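You operate a simulated robot arm through the tools that you are given. There is no shell and no other tool. Be economical: measure what you need, move in short steps, check, and stop when the job is done.

The job below is to be done with a simulated robot arm. You get a single attempt, and the scene is never put back.

TASK
Take the orange block and leave it on top of the tall wood block.

Only the result counts: the job must be done as asked and must still hold three seconds after the hand-in. Knocking over, shifting, dropping, spilling or breaking anything else fails it.

THE ROBOT
A 6-joint arm with a two-finger parallel gripper, fixed in place. Base frame: the origin is at the foot of the arm, x ahead of it, y to its left, z up; the work surface is at about z = 80. Readings come in cm, rad, newtons and seconds.
With the tool pointing down near the work surface it reaches from about 26 to 68 cm from the base axis. Its first joint turns from -1.152 to 1.152 rad. Payload 2.9 kg.
The TCP is the grasp point between the finger pads, 3 cm short of the fingertips. In the tool frame z runs along the fingers and y along their closing line. Largest opening 11 cm; finger width 2, thickness 1; the body of the gripper, 4.8 by 11.2 cm, starts 5.5 cm behind the TCP.
Orientation is that of the tool frame in the base frame, as a unit quaternion [w, x, y, z]. With the fingers straight down and closing along the base's y, the tool's x points along the base's -x, its y along +y and its z along -z.

THE INTERFACE
- The arm moves only by the tool send_rows. Its arguments are lists of equal length, an entry for each row: "linear": the shift along the base's x, y, z in cm, a list of three; "rotation": the turn, a rotation vector about the base's x, y, z in rad, a list of three; "hand": the opening, from 0 (shut) to 1 (fully open). In form: {"linear": [[dx, dy, dz], ...], "rotation": [[wx, wy, wz], ...], "hand": [hand, ...]}. A call has 1 to 8 rows; each row shifts and turns the commanded pose from where the row before left it. Each row takes 0.2 s and may step no farther than 5 cm and 0.15 rad from the row before; otherwise, or with a gripper value out of range, the whole call is refused. A pose out of reach is approached as far as the arm can. The call stops where the force on the tool passes 40 N (or 10 N more than at its start, if that is more) or the arm is blocked; 0.2 s more then pass. Each finger travels about 10.8 cm/s and halts on what it meets, pressing with about 28 N; the grip force reading is that of the motor and also rises with nothing between the fingers. The clock runs only during rows and for 0.2 s after the last one: add rows that do not move to give the fingers time. The reply holds the time, the measured pose of the TCP, the force on the tool along the base axes, the opening and the grip force, in the units named above and with some noise, and new pictures: "views" is both (left out), scene, wrist or none.
- Cameras (640 x 400 px; columns grow to the right, rows downward): "scene" is fixed at [4.41, 41.02, 140.05]; the picture's right is [-0.96, -0.27, 0.00], its down [-0.11, 0.40, -0.91] and it looks along [0.25, -0.88, -0.42] (base axes); focal length 371 px, centre (320, 200). "wrist" rides on the gripper at [-3.6, 0, -5.7] in the tool frame; the picture's right is [0.00, -1.00, 0.00], its down [0.97, 0.00, -0.24] and it looks along [0.24, 0.00, 0.97] (tool axes); focal length 218 px, centre (320, 200). There is no depth. A picture from a camera that has moved, and an enlarged one, comes with that camera's place and axes in the base frame and with its lens.
- inspect(camera, box): a new picture of the part [left, top, right, bottom] of that camera's present view, enlarged. The clock stands still meanwhile.
- close_job(): hands the job in; it is judged then, once.

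Work in short steps. Places have to be worked out from the pictures, the camera data and where the tool is seen: move nearer, look again, correct. Check each grasp and each placing, and mend what went wrong. You have 90 turns and 170 pictures in all, those below and enlarged ones among them. Open the gripper and draw the arm clear of the work before you hand the job in, unless the task says otherwise; then end with one line.

The tools are called after ">>>" as name(argument=value, ...) on one line, values as JSON. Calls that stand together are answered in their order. send_rows: Moves the arm, as the interface text tells. Its arguments: {"type":"object","properties":{"linear":{"type":"array"},"rotation":{"type":"array"},"hand":{"type":"array"},"views":{"type":"string","enum":["both","scene","wrist","none"]}},"required":["linear","rotation","hand"]} The other tools are called the same way: inspect (camera, box) takes an enlarged picture of a part of a camera's view; close_job () hands the job in.

At the start:

```text
time: 0.0
ee_pos: [24.81, -28.08, 115.08]
tcp_rot: [0.0, -0.001, 1.0, 0.0]
wrist_force: [0.6, -0.5, 0.5]
opening: 11.0
gripper_force: 0.1
```

scene: 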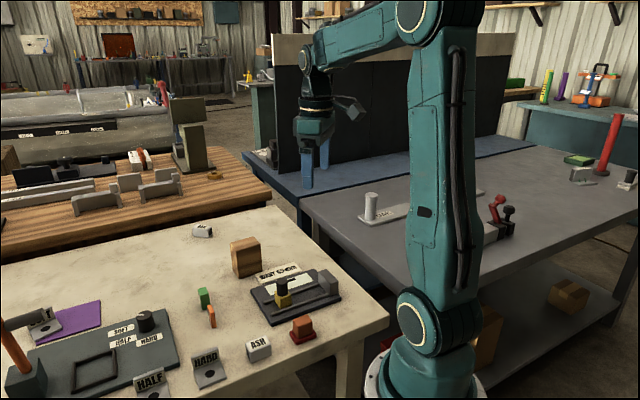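
wrist: 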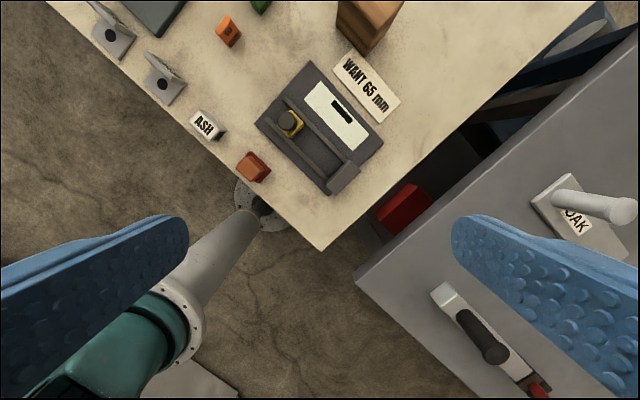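

I'll look closer at the orange candidates and the tall wood block.

>>> inspect(camera="scene", box=[170, 220, 350, 370])

>>> inspect(camera="wrist", box=[160, 0, 440, 200])

```text
2.67 times, centred on (260, 295) of scene
camera zoom: at [4.41, 41.02, 140.05], right [-0.96, -0.27, 0.0], down [-0.11, 0.4, -0.91], along [0.25, -0.88, -0.42], focal length 989 px, centre (480, -53)
```

zoom: 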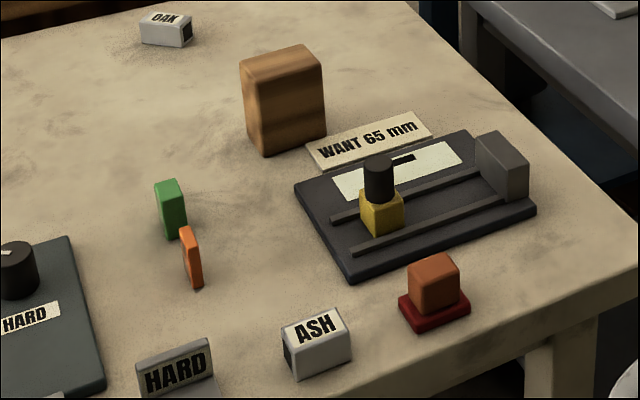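

```text
2.00 times, centred on (300, 100) of wrist
camera zoom: at [28.5, -28.16, 120.89], right [0.0, -1.0, 0.0], down [-0.97, 0.0, 0.24], along [-0.24, 0.0, -0.97], focal length 436 px, centre (360, 400)
```

zoom: 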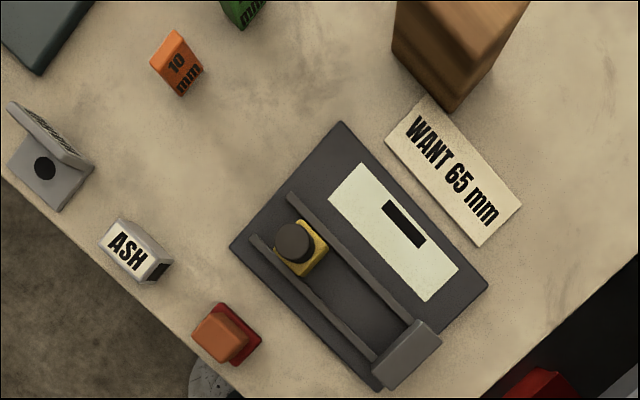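

The bright orange "10 mm" block stands near (45,-14), about 5 cm tall. The brown-orange block on a red base is a separate item. The wood block is near (50,-33), with its top around z≈90. I'll move over the orange block at height to look down on it.

>>> send_rows(linear=[[3, 2, 0], [3.2, 2.4, 0], [3.2, 2.4, 0], [3.2, 2.4, -1], [3.2, 2.4, -2], [2.2, 1.6, -2], [0, 0, 0]], rotation=[[0, 0, 0], [0, 0, 0], [0, 0, 0], [0, 0, 0], [0, 0, 0], [0, 0, 0], [0, 0, 0]], hand=[1, 1, 1, 1, 1, 1, 1])

```text
time: 1.6
ee_pos: [42.78, -14.62, 109.75]
tcp_rot: [0.0, 0.0, 1.0, 0.0]
wrist_force: [0.1, -0.1, 0.7]
opening: 11.02
gripper_force: 0.1
camera wrist: at [46.44, -14.75, 115.54], right [0.0, -1.0, 0.0], down [-0.97, 0.0, 0.24], along [-0.24, 0.0, -0.97], focal length 218 px, centre (320, 200)
```

scene: 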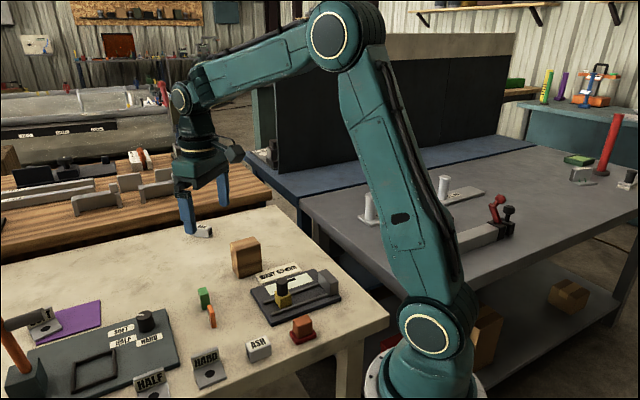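
wrist: 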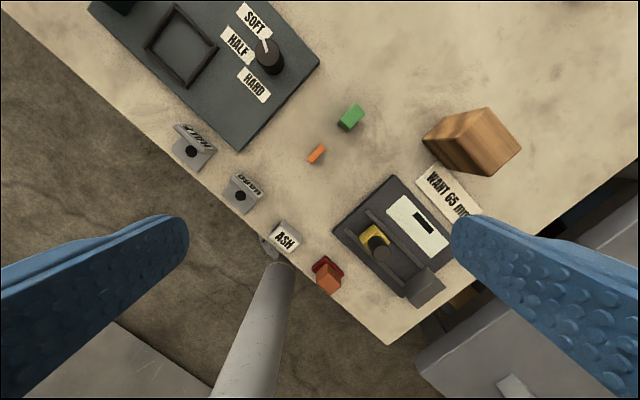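

>>> inspect(camera="wrist", box=[270, 80, 390, 180])

>>> inspect(camera="wrist", box=[390, 80, 550, 200])

```text
4.00 times, centred on (330, 130) of wrist
camera zoom: at [46.44, -14.75, 115.54], right [0.0, -1.0, 0.0], down [-0.97, 0.0, 0.24], along [-0.24, 0.0, -0.97], focal length 873 px, centre (280, 480)
```

zoom: 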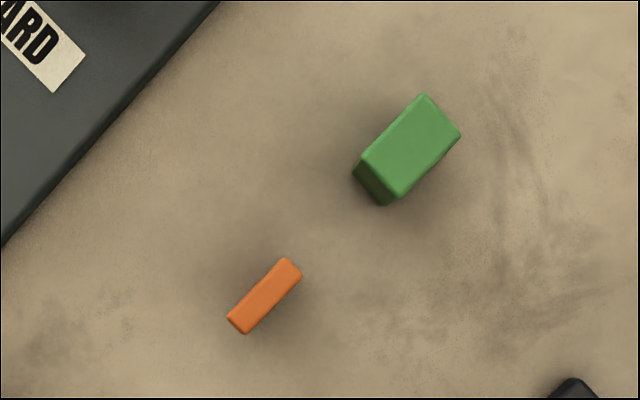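

```text
3.33 times, centred on (470, 140) of wrist
camera zoom: at [46.44, -14.75, 115.54], right [0.0, -1.0, 0.0], down [-0.97, 0.0, 0.24], along [-0.24, 0.0, -0.97], focal length 728 px, centre (-180, 400)
```

zoom: 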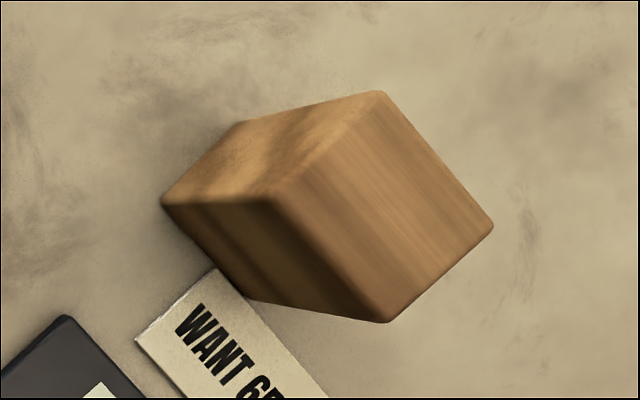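

The block measures about 1×2.6×5 cm and is centred near (45.3,-14.2). Its thin axis is yawed about -0.74 rad. The wood top is about 6.7×4.8 cm, centred near (46.8,-34.9) at z≈88.5, with the same alignment. I'll turn the tool, centre it over the block and descend partway.

>>> send_rows(linear=[[0.5, 0.1, -3], [0.5, 0.1, -3], [0.5, 0.1, -3], [0.5, 0.1, -3], [0.5, 0.0, -2], [0, 0, 0], [0, 0, 0]], rotation=[[0, 0, -0.1486], [0, 0, -0.1486], [0, 0, -0.1486], [0, 0, -0.1486], [0, 0, -0.1486], [0, 0, 0], [0, 0, 0]], hand=[0.6, 0.6, 0.6, 0.6, 0.6, 0.6, 0.6])

```text
time: 3.2
ee_pos: [45.38, -14.66, 96.06]
tcp_rot: [0.0, 0.364, 0.931, 0.0]
wrist_force: [0.3, -0.1, -0.8]
opening: 6.59
gripper_force: 0.1
camera wrist: at [48.07, -17.18, 101.83], right [-0.68, -0.74, 0.0], down [-0.71, 0.66, 0.24], along [-0.18, 0.16, -0.97], focal length 218 px, centre (320, 200)
```

scene: 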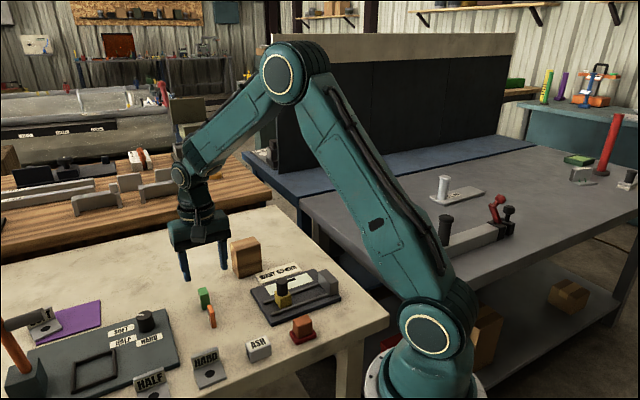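
wrist: 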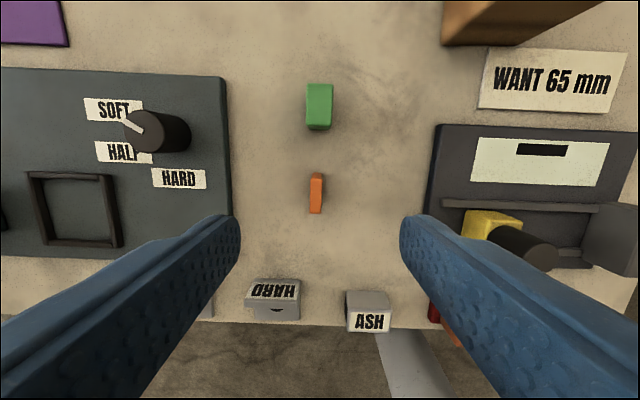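

The yaw looks right. I'll zoom in to refine the centring.

>>> inspect(camera="wrist", box=[280, 160, 360, 220])

```text
6.67 times, centred on (320, 190) of wrist
camera zoom: at [48.07, -17.18, 101.83], right [-0.68, -0.74, 0.0], down [-0.71, 0.66, 0.24], along [-0.18, 0.16, -0.97], focal length 1455 px, centre (320, 267)
```

zoom: 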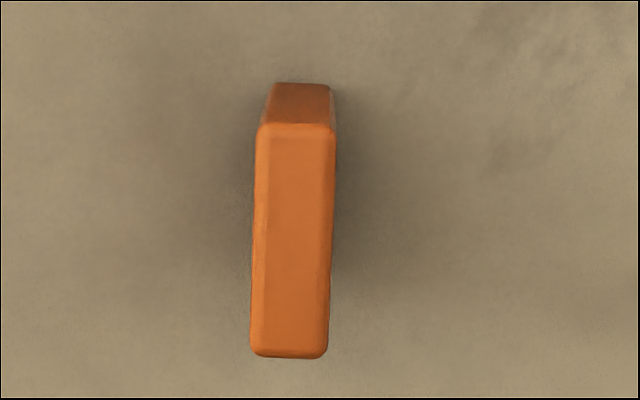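

The block's top is at z≈84.5. It sits about 0.35 cm to the +y side and is rotated about -0.03 rad further. I'll correct for both and descend to z≈83.8.

>>> send_rows(linear=[[0.1, 0.35, -1], [0, 0, -3], [0, 0, -3], [0, 0, -2.5], [0, 0, -1.5], [0, 0, -1.2], [0, 0, 0]], rotation=[[0, 0, -0.03], [0, 0, 0], [0, 0, 0], [0, 0, 0], [0, 0, 0], [0, 0, 0], [0, 0, 0]], hand=[0.6, 0.6, 0.6, 0.6, 0.6, 0.6, 0.6])

```text
time: 4.8
ee_pos: [45.37, -14.32, 83.85]
tcp_rot: [0.0, 0.377, 0.926, 0.0]
wrist_force: [0.0, 0.0, -0.4]
opening: 6.6
gripper_force: 0.1
camera wrist: at [47.98, -16.75, 89.64], right [-0.7, -0.72, 0.0], down [-0.69, 0.68, 0.24], along [-0.17, 0.17, -0.97], focal length 218 px, centre (320, 200)
```

scene: 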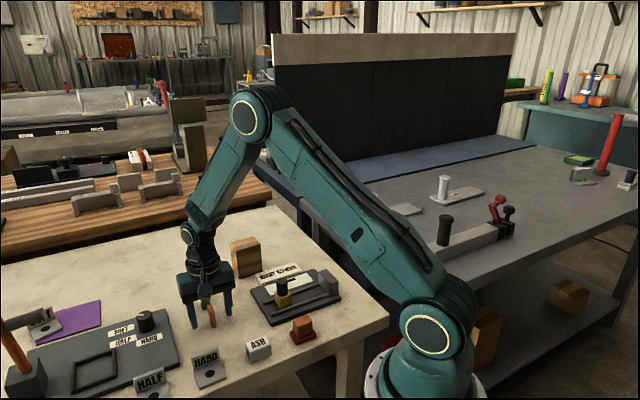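
wrist: 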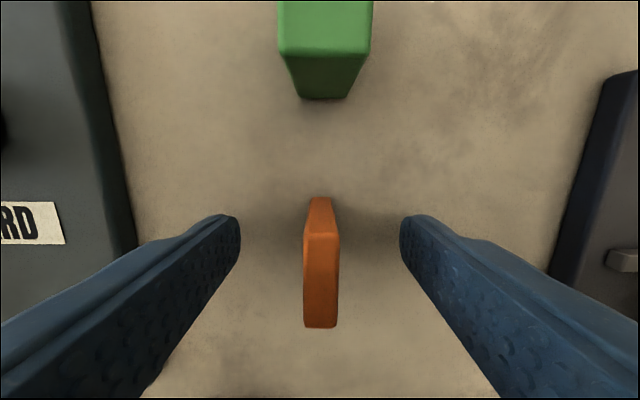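

The block is centred between the fingers, so I'm closing.

>>> send_rows(linear=[[0, 0, 0], [0, 0, 0], [0, 0, 0], [0, 0, 0], [0, 0, 0]], rotation=[[0, 0, 0], [0, 0, 0], [0, 0, 0], [0, 0, 0], [0, 0, 0]], hand=[0.4, 0.2, 0.05, 0.0, 0.0], views="wrist")

```text
time: 6.0
ee_pos: [45.32, -14.23, 83.76]
tcp_rot: [0.0, 0.377, 0.926, 0.0]
wrist_force: [-0.4, 0.0, 0.4]
opening: 0.87
gripper_force: 28.4
camera wrist: at [47.99, -16.74, 89.67], right [-0.7, -0.72, 0.0], down [-0.7, 0.68, 0.24], along [-0.17, 0.17, -0.97], focal length 218 px, centre (320, 200)
```

wrist: 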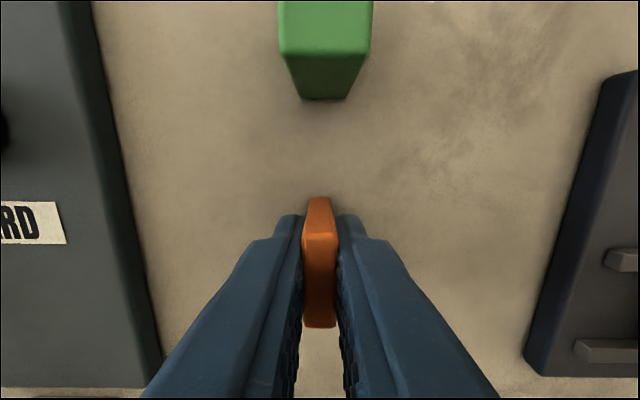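

The block is gripped at an opening of 0.9 cm. I'll lift it straight up.

>>> send_rows(linear=[[0, 0, 1], [0, 0, 3], [0, 0, 4], [0, 0, 4], [0, 0, 4], [0, 0, 2], [0, 0, 0]], rotation=[[0, 0, 0], [0, 0, 0], [0, 0, 0], [0, 0, 0], [0, 0, 0], [0, 0, 0], [0, 0, 0]], hand=[0, 0, 0, 0, 0, 0, 0])

```text
time: 7.6
ee_pos: [45.39, -14.13, 101.86]
tcp_rot: [0.0, 0.378, 0.926, 0.0]
wrist_force: [-0.1, 0.7, 0.9]
opening: 0.89
gripper_force: 28.2
camera wrist: at [47.98, -16.64, 107.64], right [-0.7, -0.72, 0.0], down [-0.7, 0.68, 0.24], along [-0.17, 0.17, -0.97], focal length 218 px, centre (320, 200)
```

scene: 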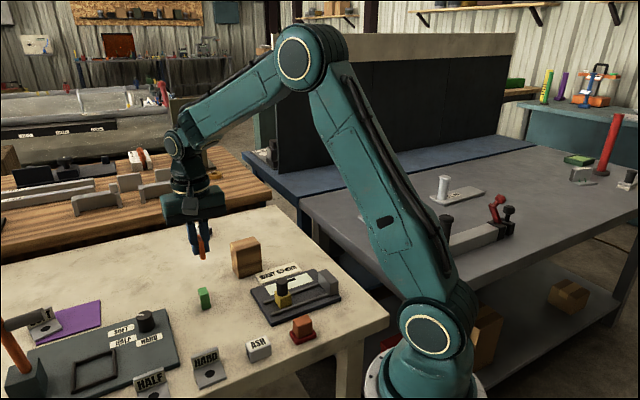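
wrist: 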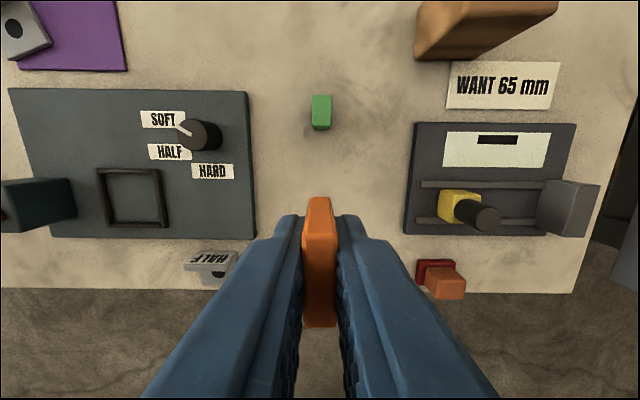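

The lift is clean. I'll carry the block across at this height, stopping over the wood block's estimated centre.

>>> send_rows(linear=[[0.2, -2.7, 0], [0.25, -4, 0], [0.25, -4, 0], [0.25, -4, 0], [0.25, -4, 0], [0.2, -2, 0], [0, 0, 0], [0, 0, 0]], rotation=[[0, 0, 0], [0, 0, 0], [0, 0, 0], [0, 0, 0], [0, 0, 0], [0, 0, 0], [0, 0, 0], [0, 0, 0]], hand=[0, 0, 0, 0, 0, 0, 0, 0])

```text
time: 9.4
ee_pos: [46.94, -34.45, 101.79]
tcp_rot: [0.001, 0.377, 0.926, 0.0]
wrist_force: [-0.2, 0.1, 0.8]
opening: 0.88
gripper_force: 28.0
camera wrist: at [49.5, -37.09, 107.5], right [-0.7, -0.72, 0.0], down [-0.69, 0.68, 0.24], along [-0.17, 0.17, -0.97], focal length 218 px, centre (320, 200)
```

scene: 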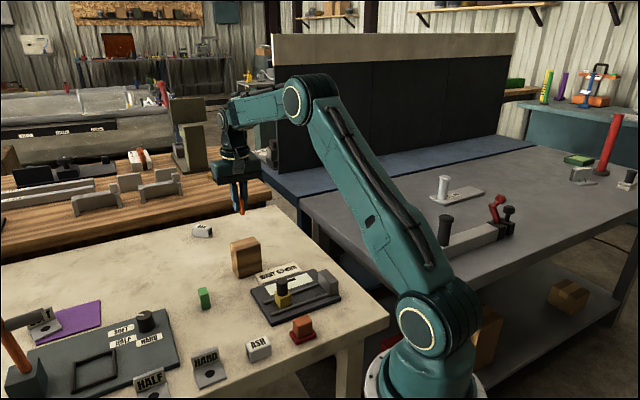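
wrist: 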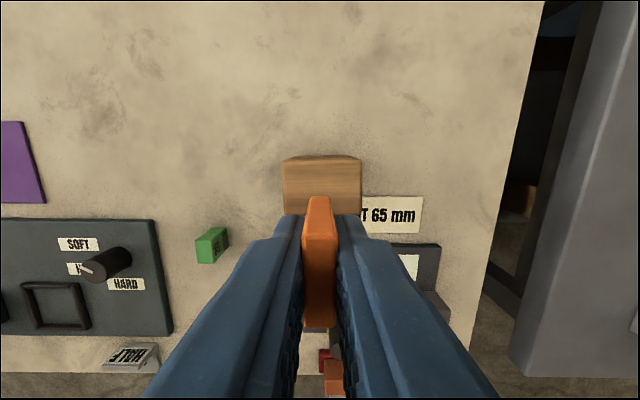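

>>> inspect(camera="wrist", box=[260, 130, 380, 230])

>>> inspect(camera="scene", box=[190, 150, 310, 290])

```text
4.00 times, centred on (320, 180) of wrist
camera zoom: at [49.5, -37.09, 107.5], right [-0.7, -0.72, 0.0], down [-0.69, 0.68, 0.24], along [-0.17, 0.17, -0.97], focal length 873 px, centre (320, 280)
```

zoom: 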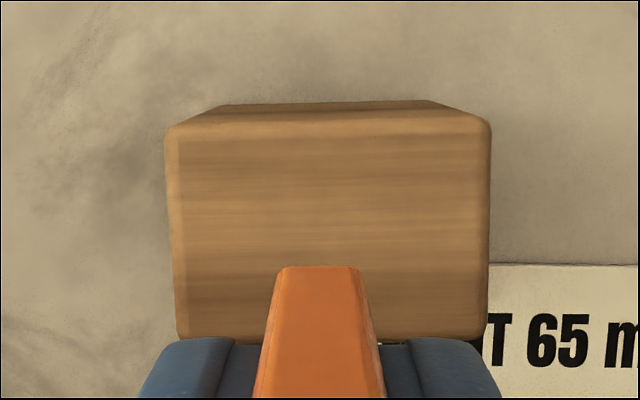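

```text
2.86 times, centred on (250, 220) of scene
camera zoom: at [4.41, 41.01, 140.05], right [-0.96, -0.27, 0.0], down [-0.11, 0.4, -0.91], along [0.25, -0.88, -0.42], focal length 1059 px, centre (520, 143)
```

zoom: 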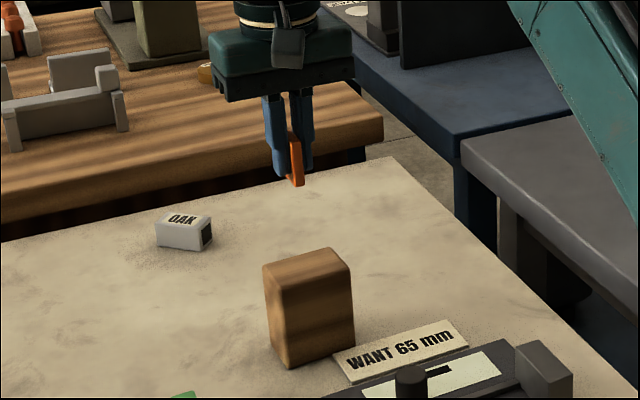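

The wood top's centre is within 0.3 cm of the TCP. I'll correct for that and descend to just above the expected contact.

>>> send_rows(linear=[[-0.28, -0.04, -1], [0, 0, -2.5], [0, 0, -2], [0, 0, -1], [0, 0, 0]], rotation=[[0, 0, 0], [0, 0, 0], [0, 0, 0], [0, 0, 0], [0, 0, 0]], hand=[0, 0, 0, 0, 0])

>>> inspect(camera="scene", box=[200, 180, 300, 290])

```text
time: 10.6
ee_pos: [46.65, -34.76, 95.6]
tcp_rot: [0.0, 0.377, 0.926, 0.0]
wrist_force: [0.1, -0.4, -1.0]
opening: 0.9
gripper_force: 27.0
camera wrist: at [49.27, -37.25, 101.31], right [-0.7, -0.72, 0.0], down [-0.69, 0.68, 0.24], along [-0.17, 0.17, -0.97], focal length 218 px, centre (320, 200)
```

scene: 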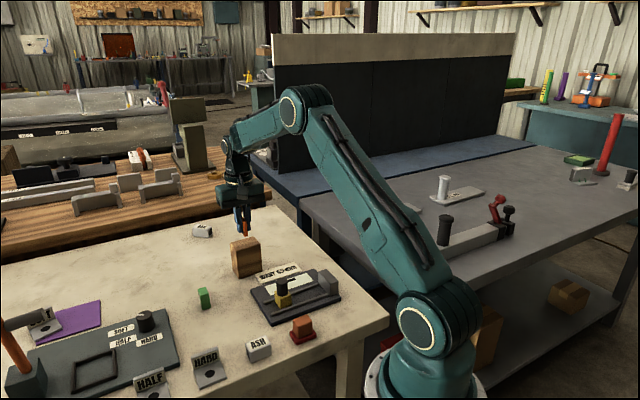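
wrist: 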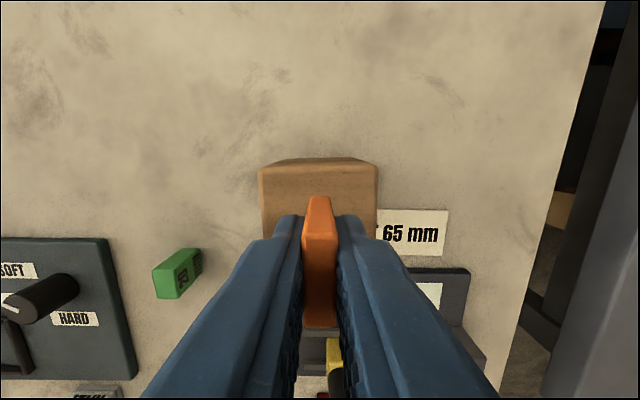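

```text
3.64 times, centred on (250, 235) of scene
camera zoom: at [4.41, 41.02, 140.05], right [-0.96, -0.27, 0.0], down [-0.11, 0.4, -0.91], along [0.25, -0.88, -0.42], focal length 1348 px, centre (574, 73)
```

zoom: 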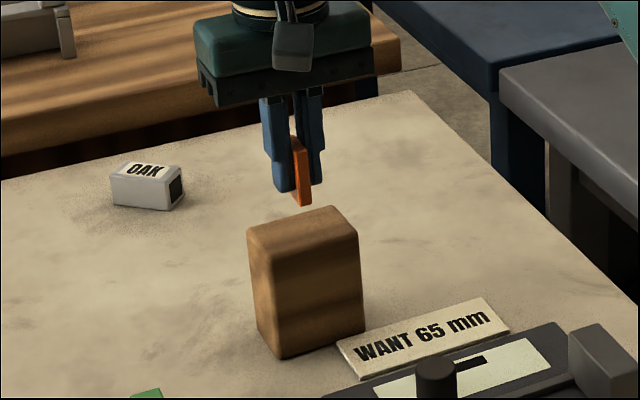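

The gap looks to be about 2 cm. I'll go down in small steps, watching the force.

>>> send_rows(linear=[[0, 0, -0.6], [0, 0, -0.6], [0, 0, -0.5], [0, 0, 0]], rotation=[[0, 0, 0], [0, 0, 0], [0, 0, 0], [0, 0, 0]], hand=[0, 0, 0, 0], views="none")

>>> inspect(camera="scene", box=[210, 200, 280, 270])

```text
time: 11.6
ee_pos: [46.65, -34.71, 93.73]
tcp_rot: [-0.001, 0.377, 0.926, -0.001]
wrist_force: [-0.6, -0.4, -1.1]
opening: 0.87
gripper_force: 27.9
```

```text
5.71 times, centred on (245, 235) of scene
camera zoom: at [4.41, 41.02, 140.05], right [-0.96, -0.27, 0.0], down [-0.11, 0.4, -0.91], along [0.25, -0.88, -0.42], focal length 2118 px, centre (749, 0)
```

zoom: 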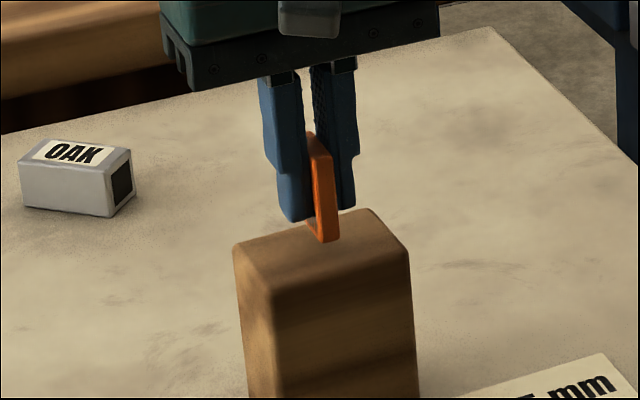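

There's still about a 1 cm gap with no contact. I'll continue down in finer steps.

>>> send_rows(linear=[[0, 0, -0.3], [0, 0, -0.3], [0, 0, -0.2], [0, 0, 0]], rotation=[[0, 0, 0], [0, 0, 0], [0, 0, 0], [0, 0, 0]], hand=[0, 0, 0, 0], views="none")

>>> inspect(camera="scene", box=[210, 200, 280, 270])

```text
time: 12.6
ee_pos: [46.74, -34.88, 92.89]
tcp_rot: [0.0, 0.377, 0.926, 0.0]
wrist_force: [-0.1, -1.0, -0.4]
opening: 0.88
gripper_force: 27.7
```

```text
5.71 times, centred on (245, 235) of scene
camera zoom: at [4.41, 41.02, 140.05], right [-0.96, -0.27, 0.0], down [-0.11, 0.4, -0.91], along [0.25, -0.88, -0.42], focal length 2118 px, centre (749, 0)
```

zoom: 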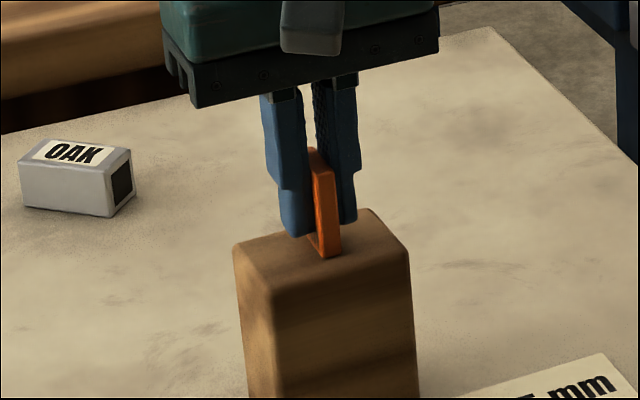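

It's close now. I'll take 0.15 cm steps while watching for contact.

>>> send_rows(linear=[[0, 0, -0.15], [0, 0, -0.15], [0, 0, 0]], rotation=[[0, 0, 0], [0, 0, 0], [0, 0, 0]], hand=[0, 0, 0], views="none")

>>> inspect(camera="scene", box=[220, 210, 270, 260])

```text
time: 13.4
ee_pos: [46.62, -34.96, 92.87]
tcp_rot: [0.002, 0.376, 0.926, -0.001]
wrist_force: [-1.2, 5.0, 21.3]
opening: 0.89
gripper_force: 27.8
```

```text
8.00 times, centred on (245, 235) of scene
camera zoom: at [4.38, 41.05, 140.04], right [-0.96, -0.27, 0.0], down [-0.11, 0.4, -0.91], along [0.25, -0.88, -0.42], focal length 2966 px, centre (920, -80)
```

zoom: 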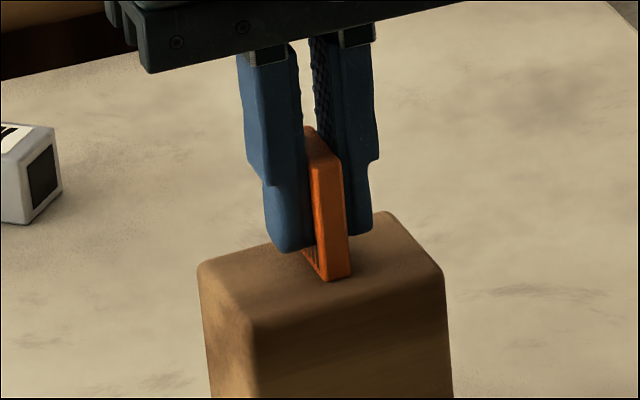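

Contact registers at 21 N. I'll ease up 0.2 cm to relieve the load, then open slowly.

>>> send_rows(linear=[[0, 0, 0.2], [0, 0, 0], [0, 0, 0]], rotation=[[0, 0, 0], [0, 0, 0], [0, 0, 0]], hand=[0, 0, 0], views="none")

```text
time: 14.2
ee_pos: [46.59, -35.0, 92.72]
tcp_rot: [0.001, 0.377, 0.926, 0.0]
wrist_force: [2.7, -2.4, 15.9]
opening: 0.88
gripper_force: 28.7
```

>>> send_rows(linear=[[0, 0, 0.08], [0, 0, 0]], rotation=[[0, 0, 0], [0, 0, 0]], hand=[0, 0], views="none")

```text
time: 14.8
ee_pos: [46.5, -34.81, 92.77]
tcp_rot: [0.0, 0.377, 0.926, 0.001]
wrist_force: [1.8, -1.7, 12.8]
opening: 0.89
gripper_force: 27.6
```

The load is still 13 N, so I'll ease up a bit more.

>>> send_rows(linear=[[0, 0, 0.12], [0, 0, 0]], rotation=[[0, 0, 0], [0, 0, 0]], hand=[0, 0], views="none")

>>> inspect(camera="scene", box=[220, 210, 270, 260])

```text
time: 15.4
ee_pos: [46.63, -34.89, 92.77]
tcp_rot: [-0.003, 0.376, 0.926, 0.001]
wrist_force: [-0.6, -0.8, -1.0]
opening: 0.88
gripper_force: 27.9
```

```text
8.00 times, centred on (245, 235) of scene
camera zoom: at [4.41, 41.02, 140.05], right [-0.96, -0.27, 0.0], down [-0.11, 0.4, -0.91], along [0.25, -0.88, -0.42], focal length 2966 px, centre (920, -80)
```

zoom: 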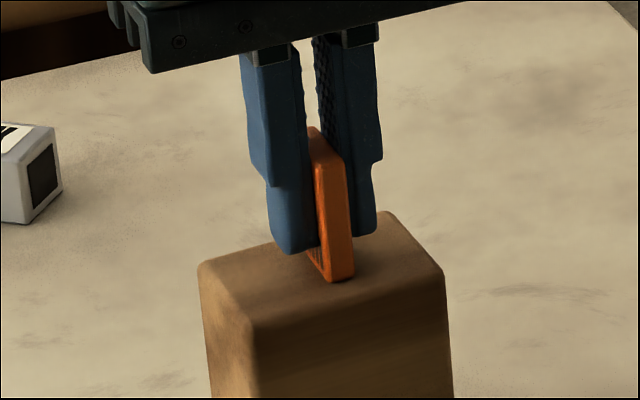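

The load is gone. I'll lower 0.08 cm for a light touch, then open gradually.

>>> send_rows(linear=[[0, 0, -0.08], [0, 0, 0], [0, 0, 0], [0, 0, 0], [0, 0, 0], [0, 0, 0], [0, 0, 0]], rotation=[[0, 0, 0], [0, 0, 0], [0, 0, 0], [0, 0, 0], [0, 0, 0], [0, 0, 0], [0, 0, 0]], hand=[0, 0, 0.1, 0.15, 0.22, 0.3, 0.4])

>>> inspect(camera="scene", box=[220, 210, 270, 260])

```text
time: 17.0
ee_pos: [46.62, -35.04, 92.94]
tcp_rot: [-0.001, 0.378, 0.926, 0.0]
wrist_force: [-0.5, 0.0, 0.2]
opening: 4.39
gripper_force: 0.2
camera wrist: at [49.25, -37.5, 98.72], right [-0.7, -0.72, 0.0], down [-0.7, 0.68, 0.24], along [-0.17, 0.17, -0.97], focal length 218 px, centre (320, 200)
```

scene: 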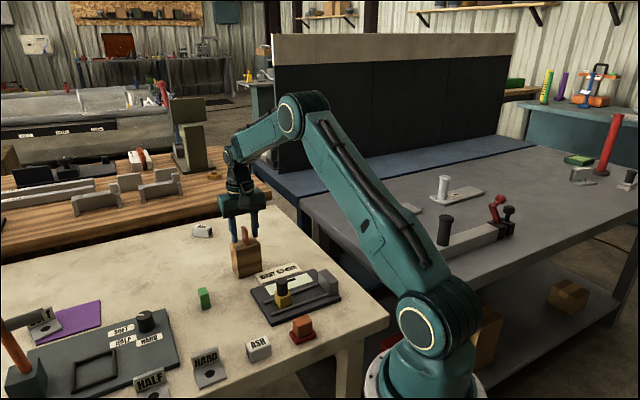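
wrist: 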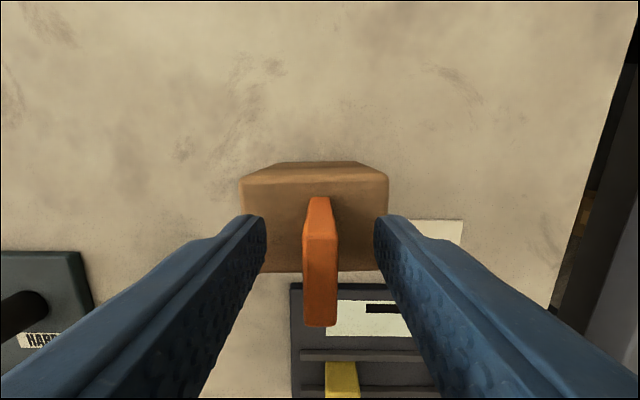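

```text
8.00 times, centred on (245, 235) of scene
camera zoom: at [4.41, 41.02, 140.05], right [-0.96, -0.27, 0.0], down [-0.11, 0.4, -0.91], along [0.25, -0.88, -0.42], focal length 2966 px, centre (920, -80)
```

zoom: 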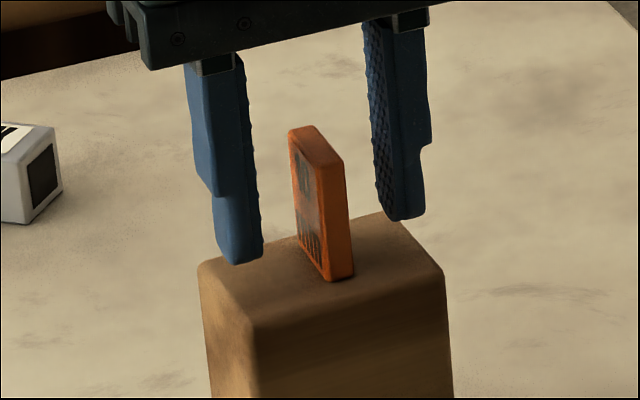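

The block stands upright and free on the wood block. I'll raise the arm straight up and clear.

>>> send_rows(linear=[[0, 0, 1], [0, 0, 3], [0, 0, 4], [0, 0, 4], [0, 0, 4], [-3, 0, 2], [-4, 0, 0], [-2, 0, 0]], rotation=[[0, 0, 0], [0, 0, 0], [0, 0, 0], [0, 0, 0], [0, 0, 0], [0, 0, 0], [0, 0, 0], [0, 0, 0]], hand=[0.4, 0.4, 0.4, 0.5, 0.6, 0.6, 0.6, 0.6])

>>> inspect(camera="scene", box=[190, 190, 340, 350])

```text
time: 18.8
ee_pos: [37.58, -34.75, 110.82]
tcp_rot: [0.0, 0.376, 0.927, 0.0]
wrist_force: [0.1, -1.1, 0.7]
opening: 6.61
gripper_force: 0.0
camera wrist: at [40.22, -37.33, 116.58], right [-0.7, -0.72, 0.0], down [-0.7, 0.68, 0.24], along [-0.17, 0.17, -0.97], focal length 218 px, centre (320, 200)
```

scene: 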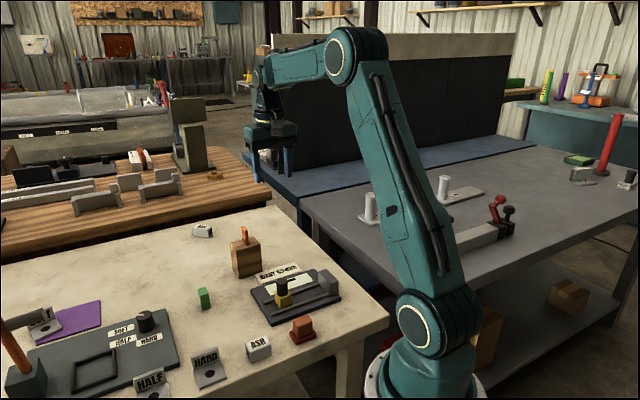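
wrist: 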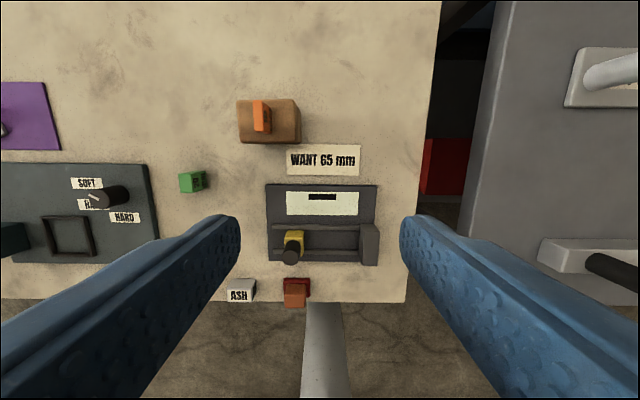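

```text
2.50 times, centred on (265, 270) of scene
camera zoom: at [4.41, 41.02, 140.05], right [-0.96, -0.27, 0.0], down [-0.11, 0.4, -0.91], along [0.25, -0.88, -0.42], focal length 927 px, centre (458, 25)
```

zoom: 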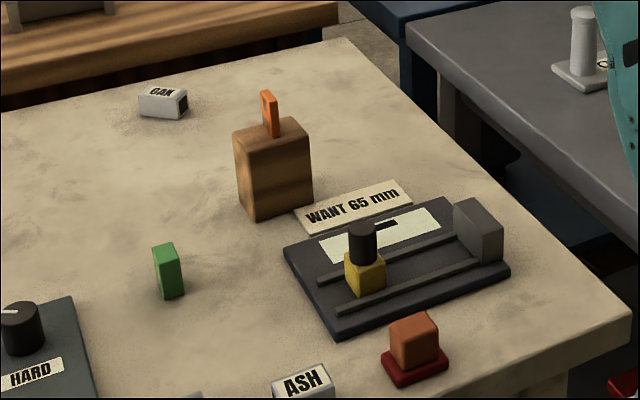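

The orange block stands on the wood block, everything else is where it was, and the arm is clear. I'm handing the job in.

>>> close_job()

```text
The job is handed in.
```

The orange "10 mm" block is standing upright on top of the tall wood block; nothing else looked moved in the last pictures, and the arm is clear with the gripper open.
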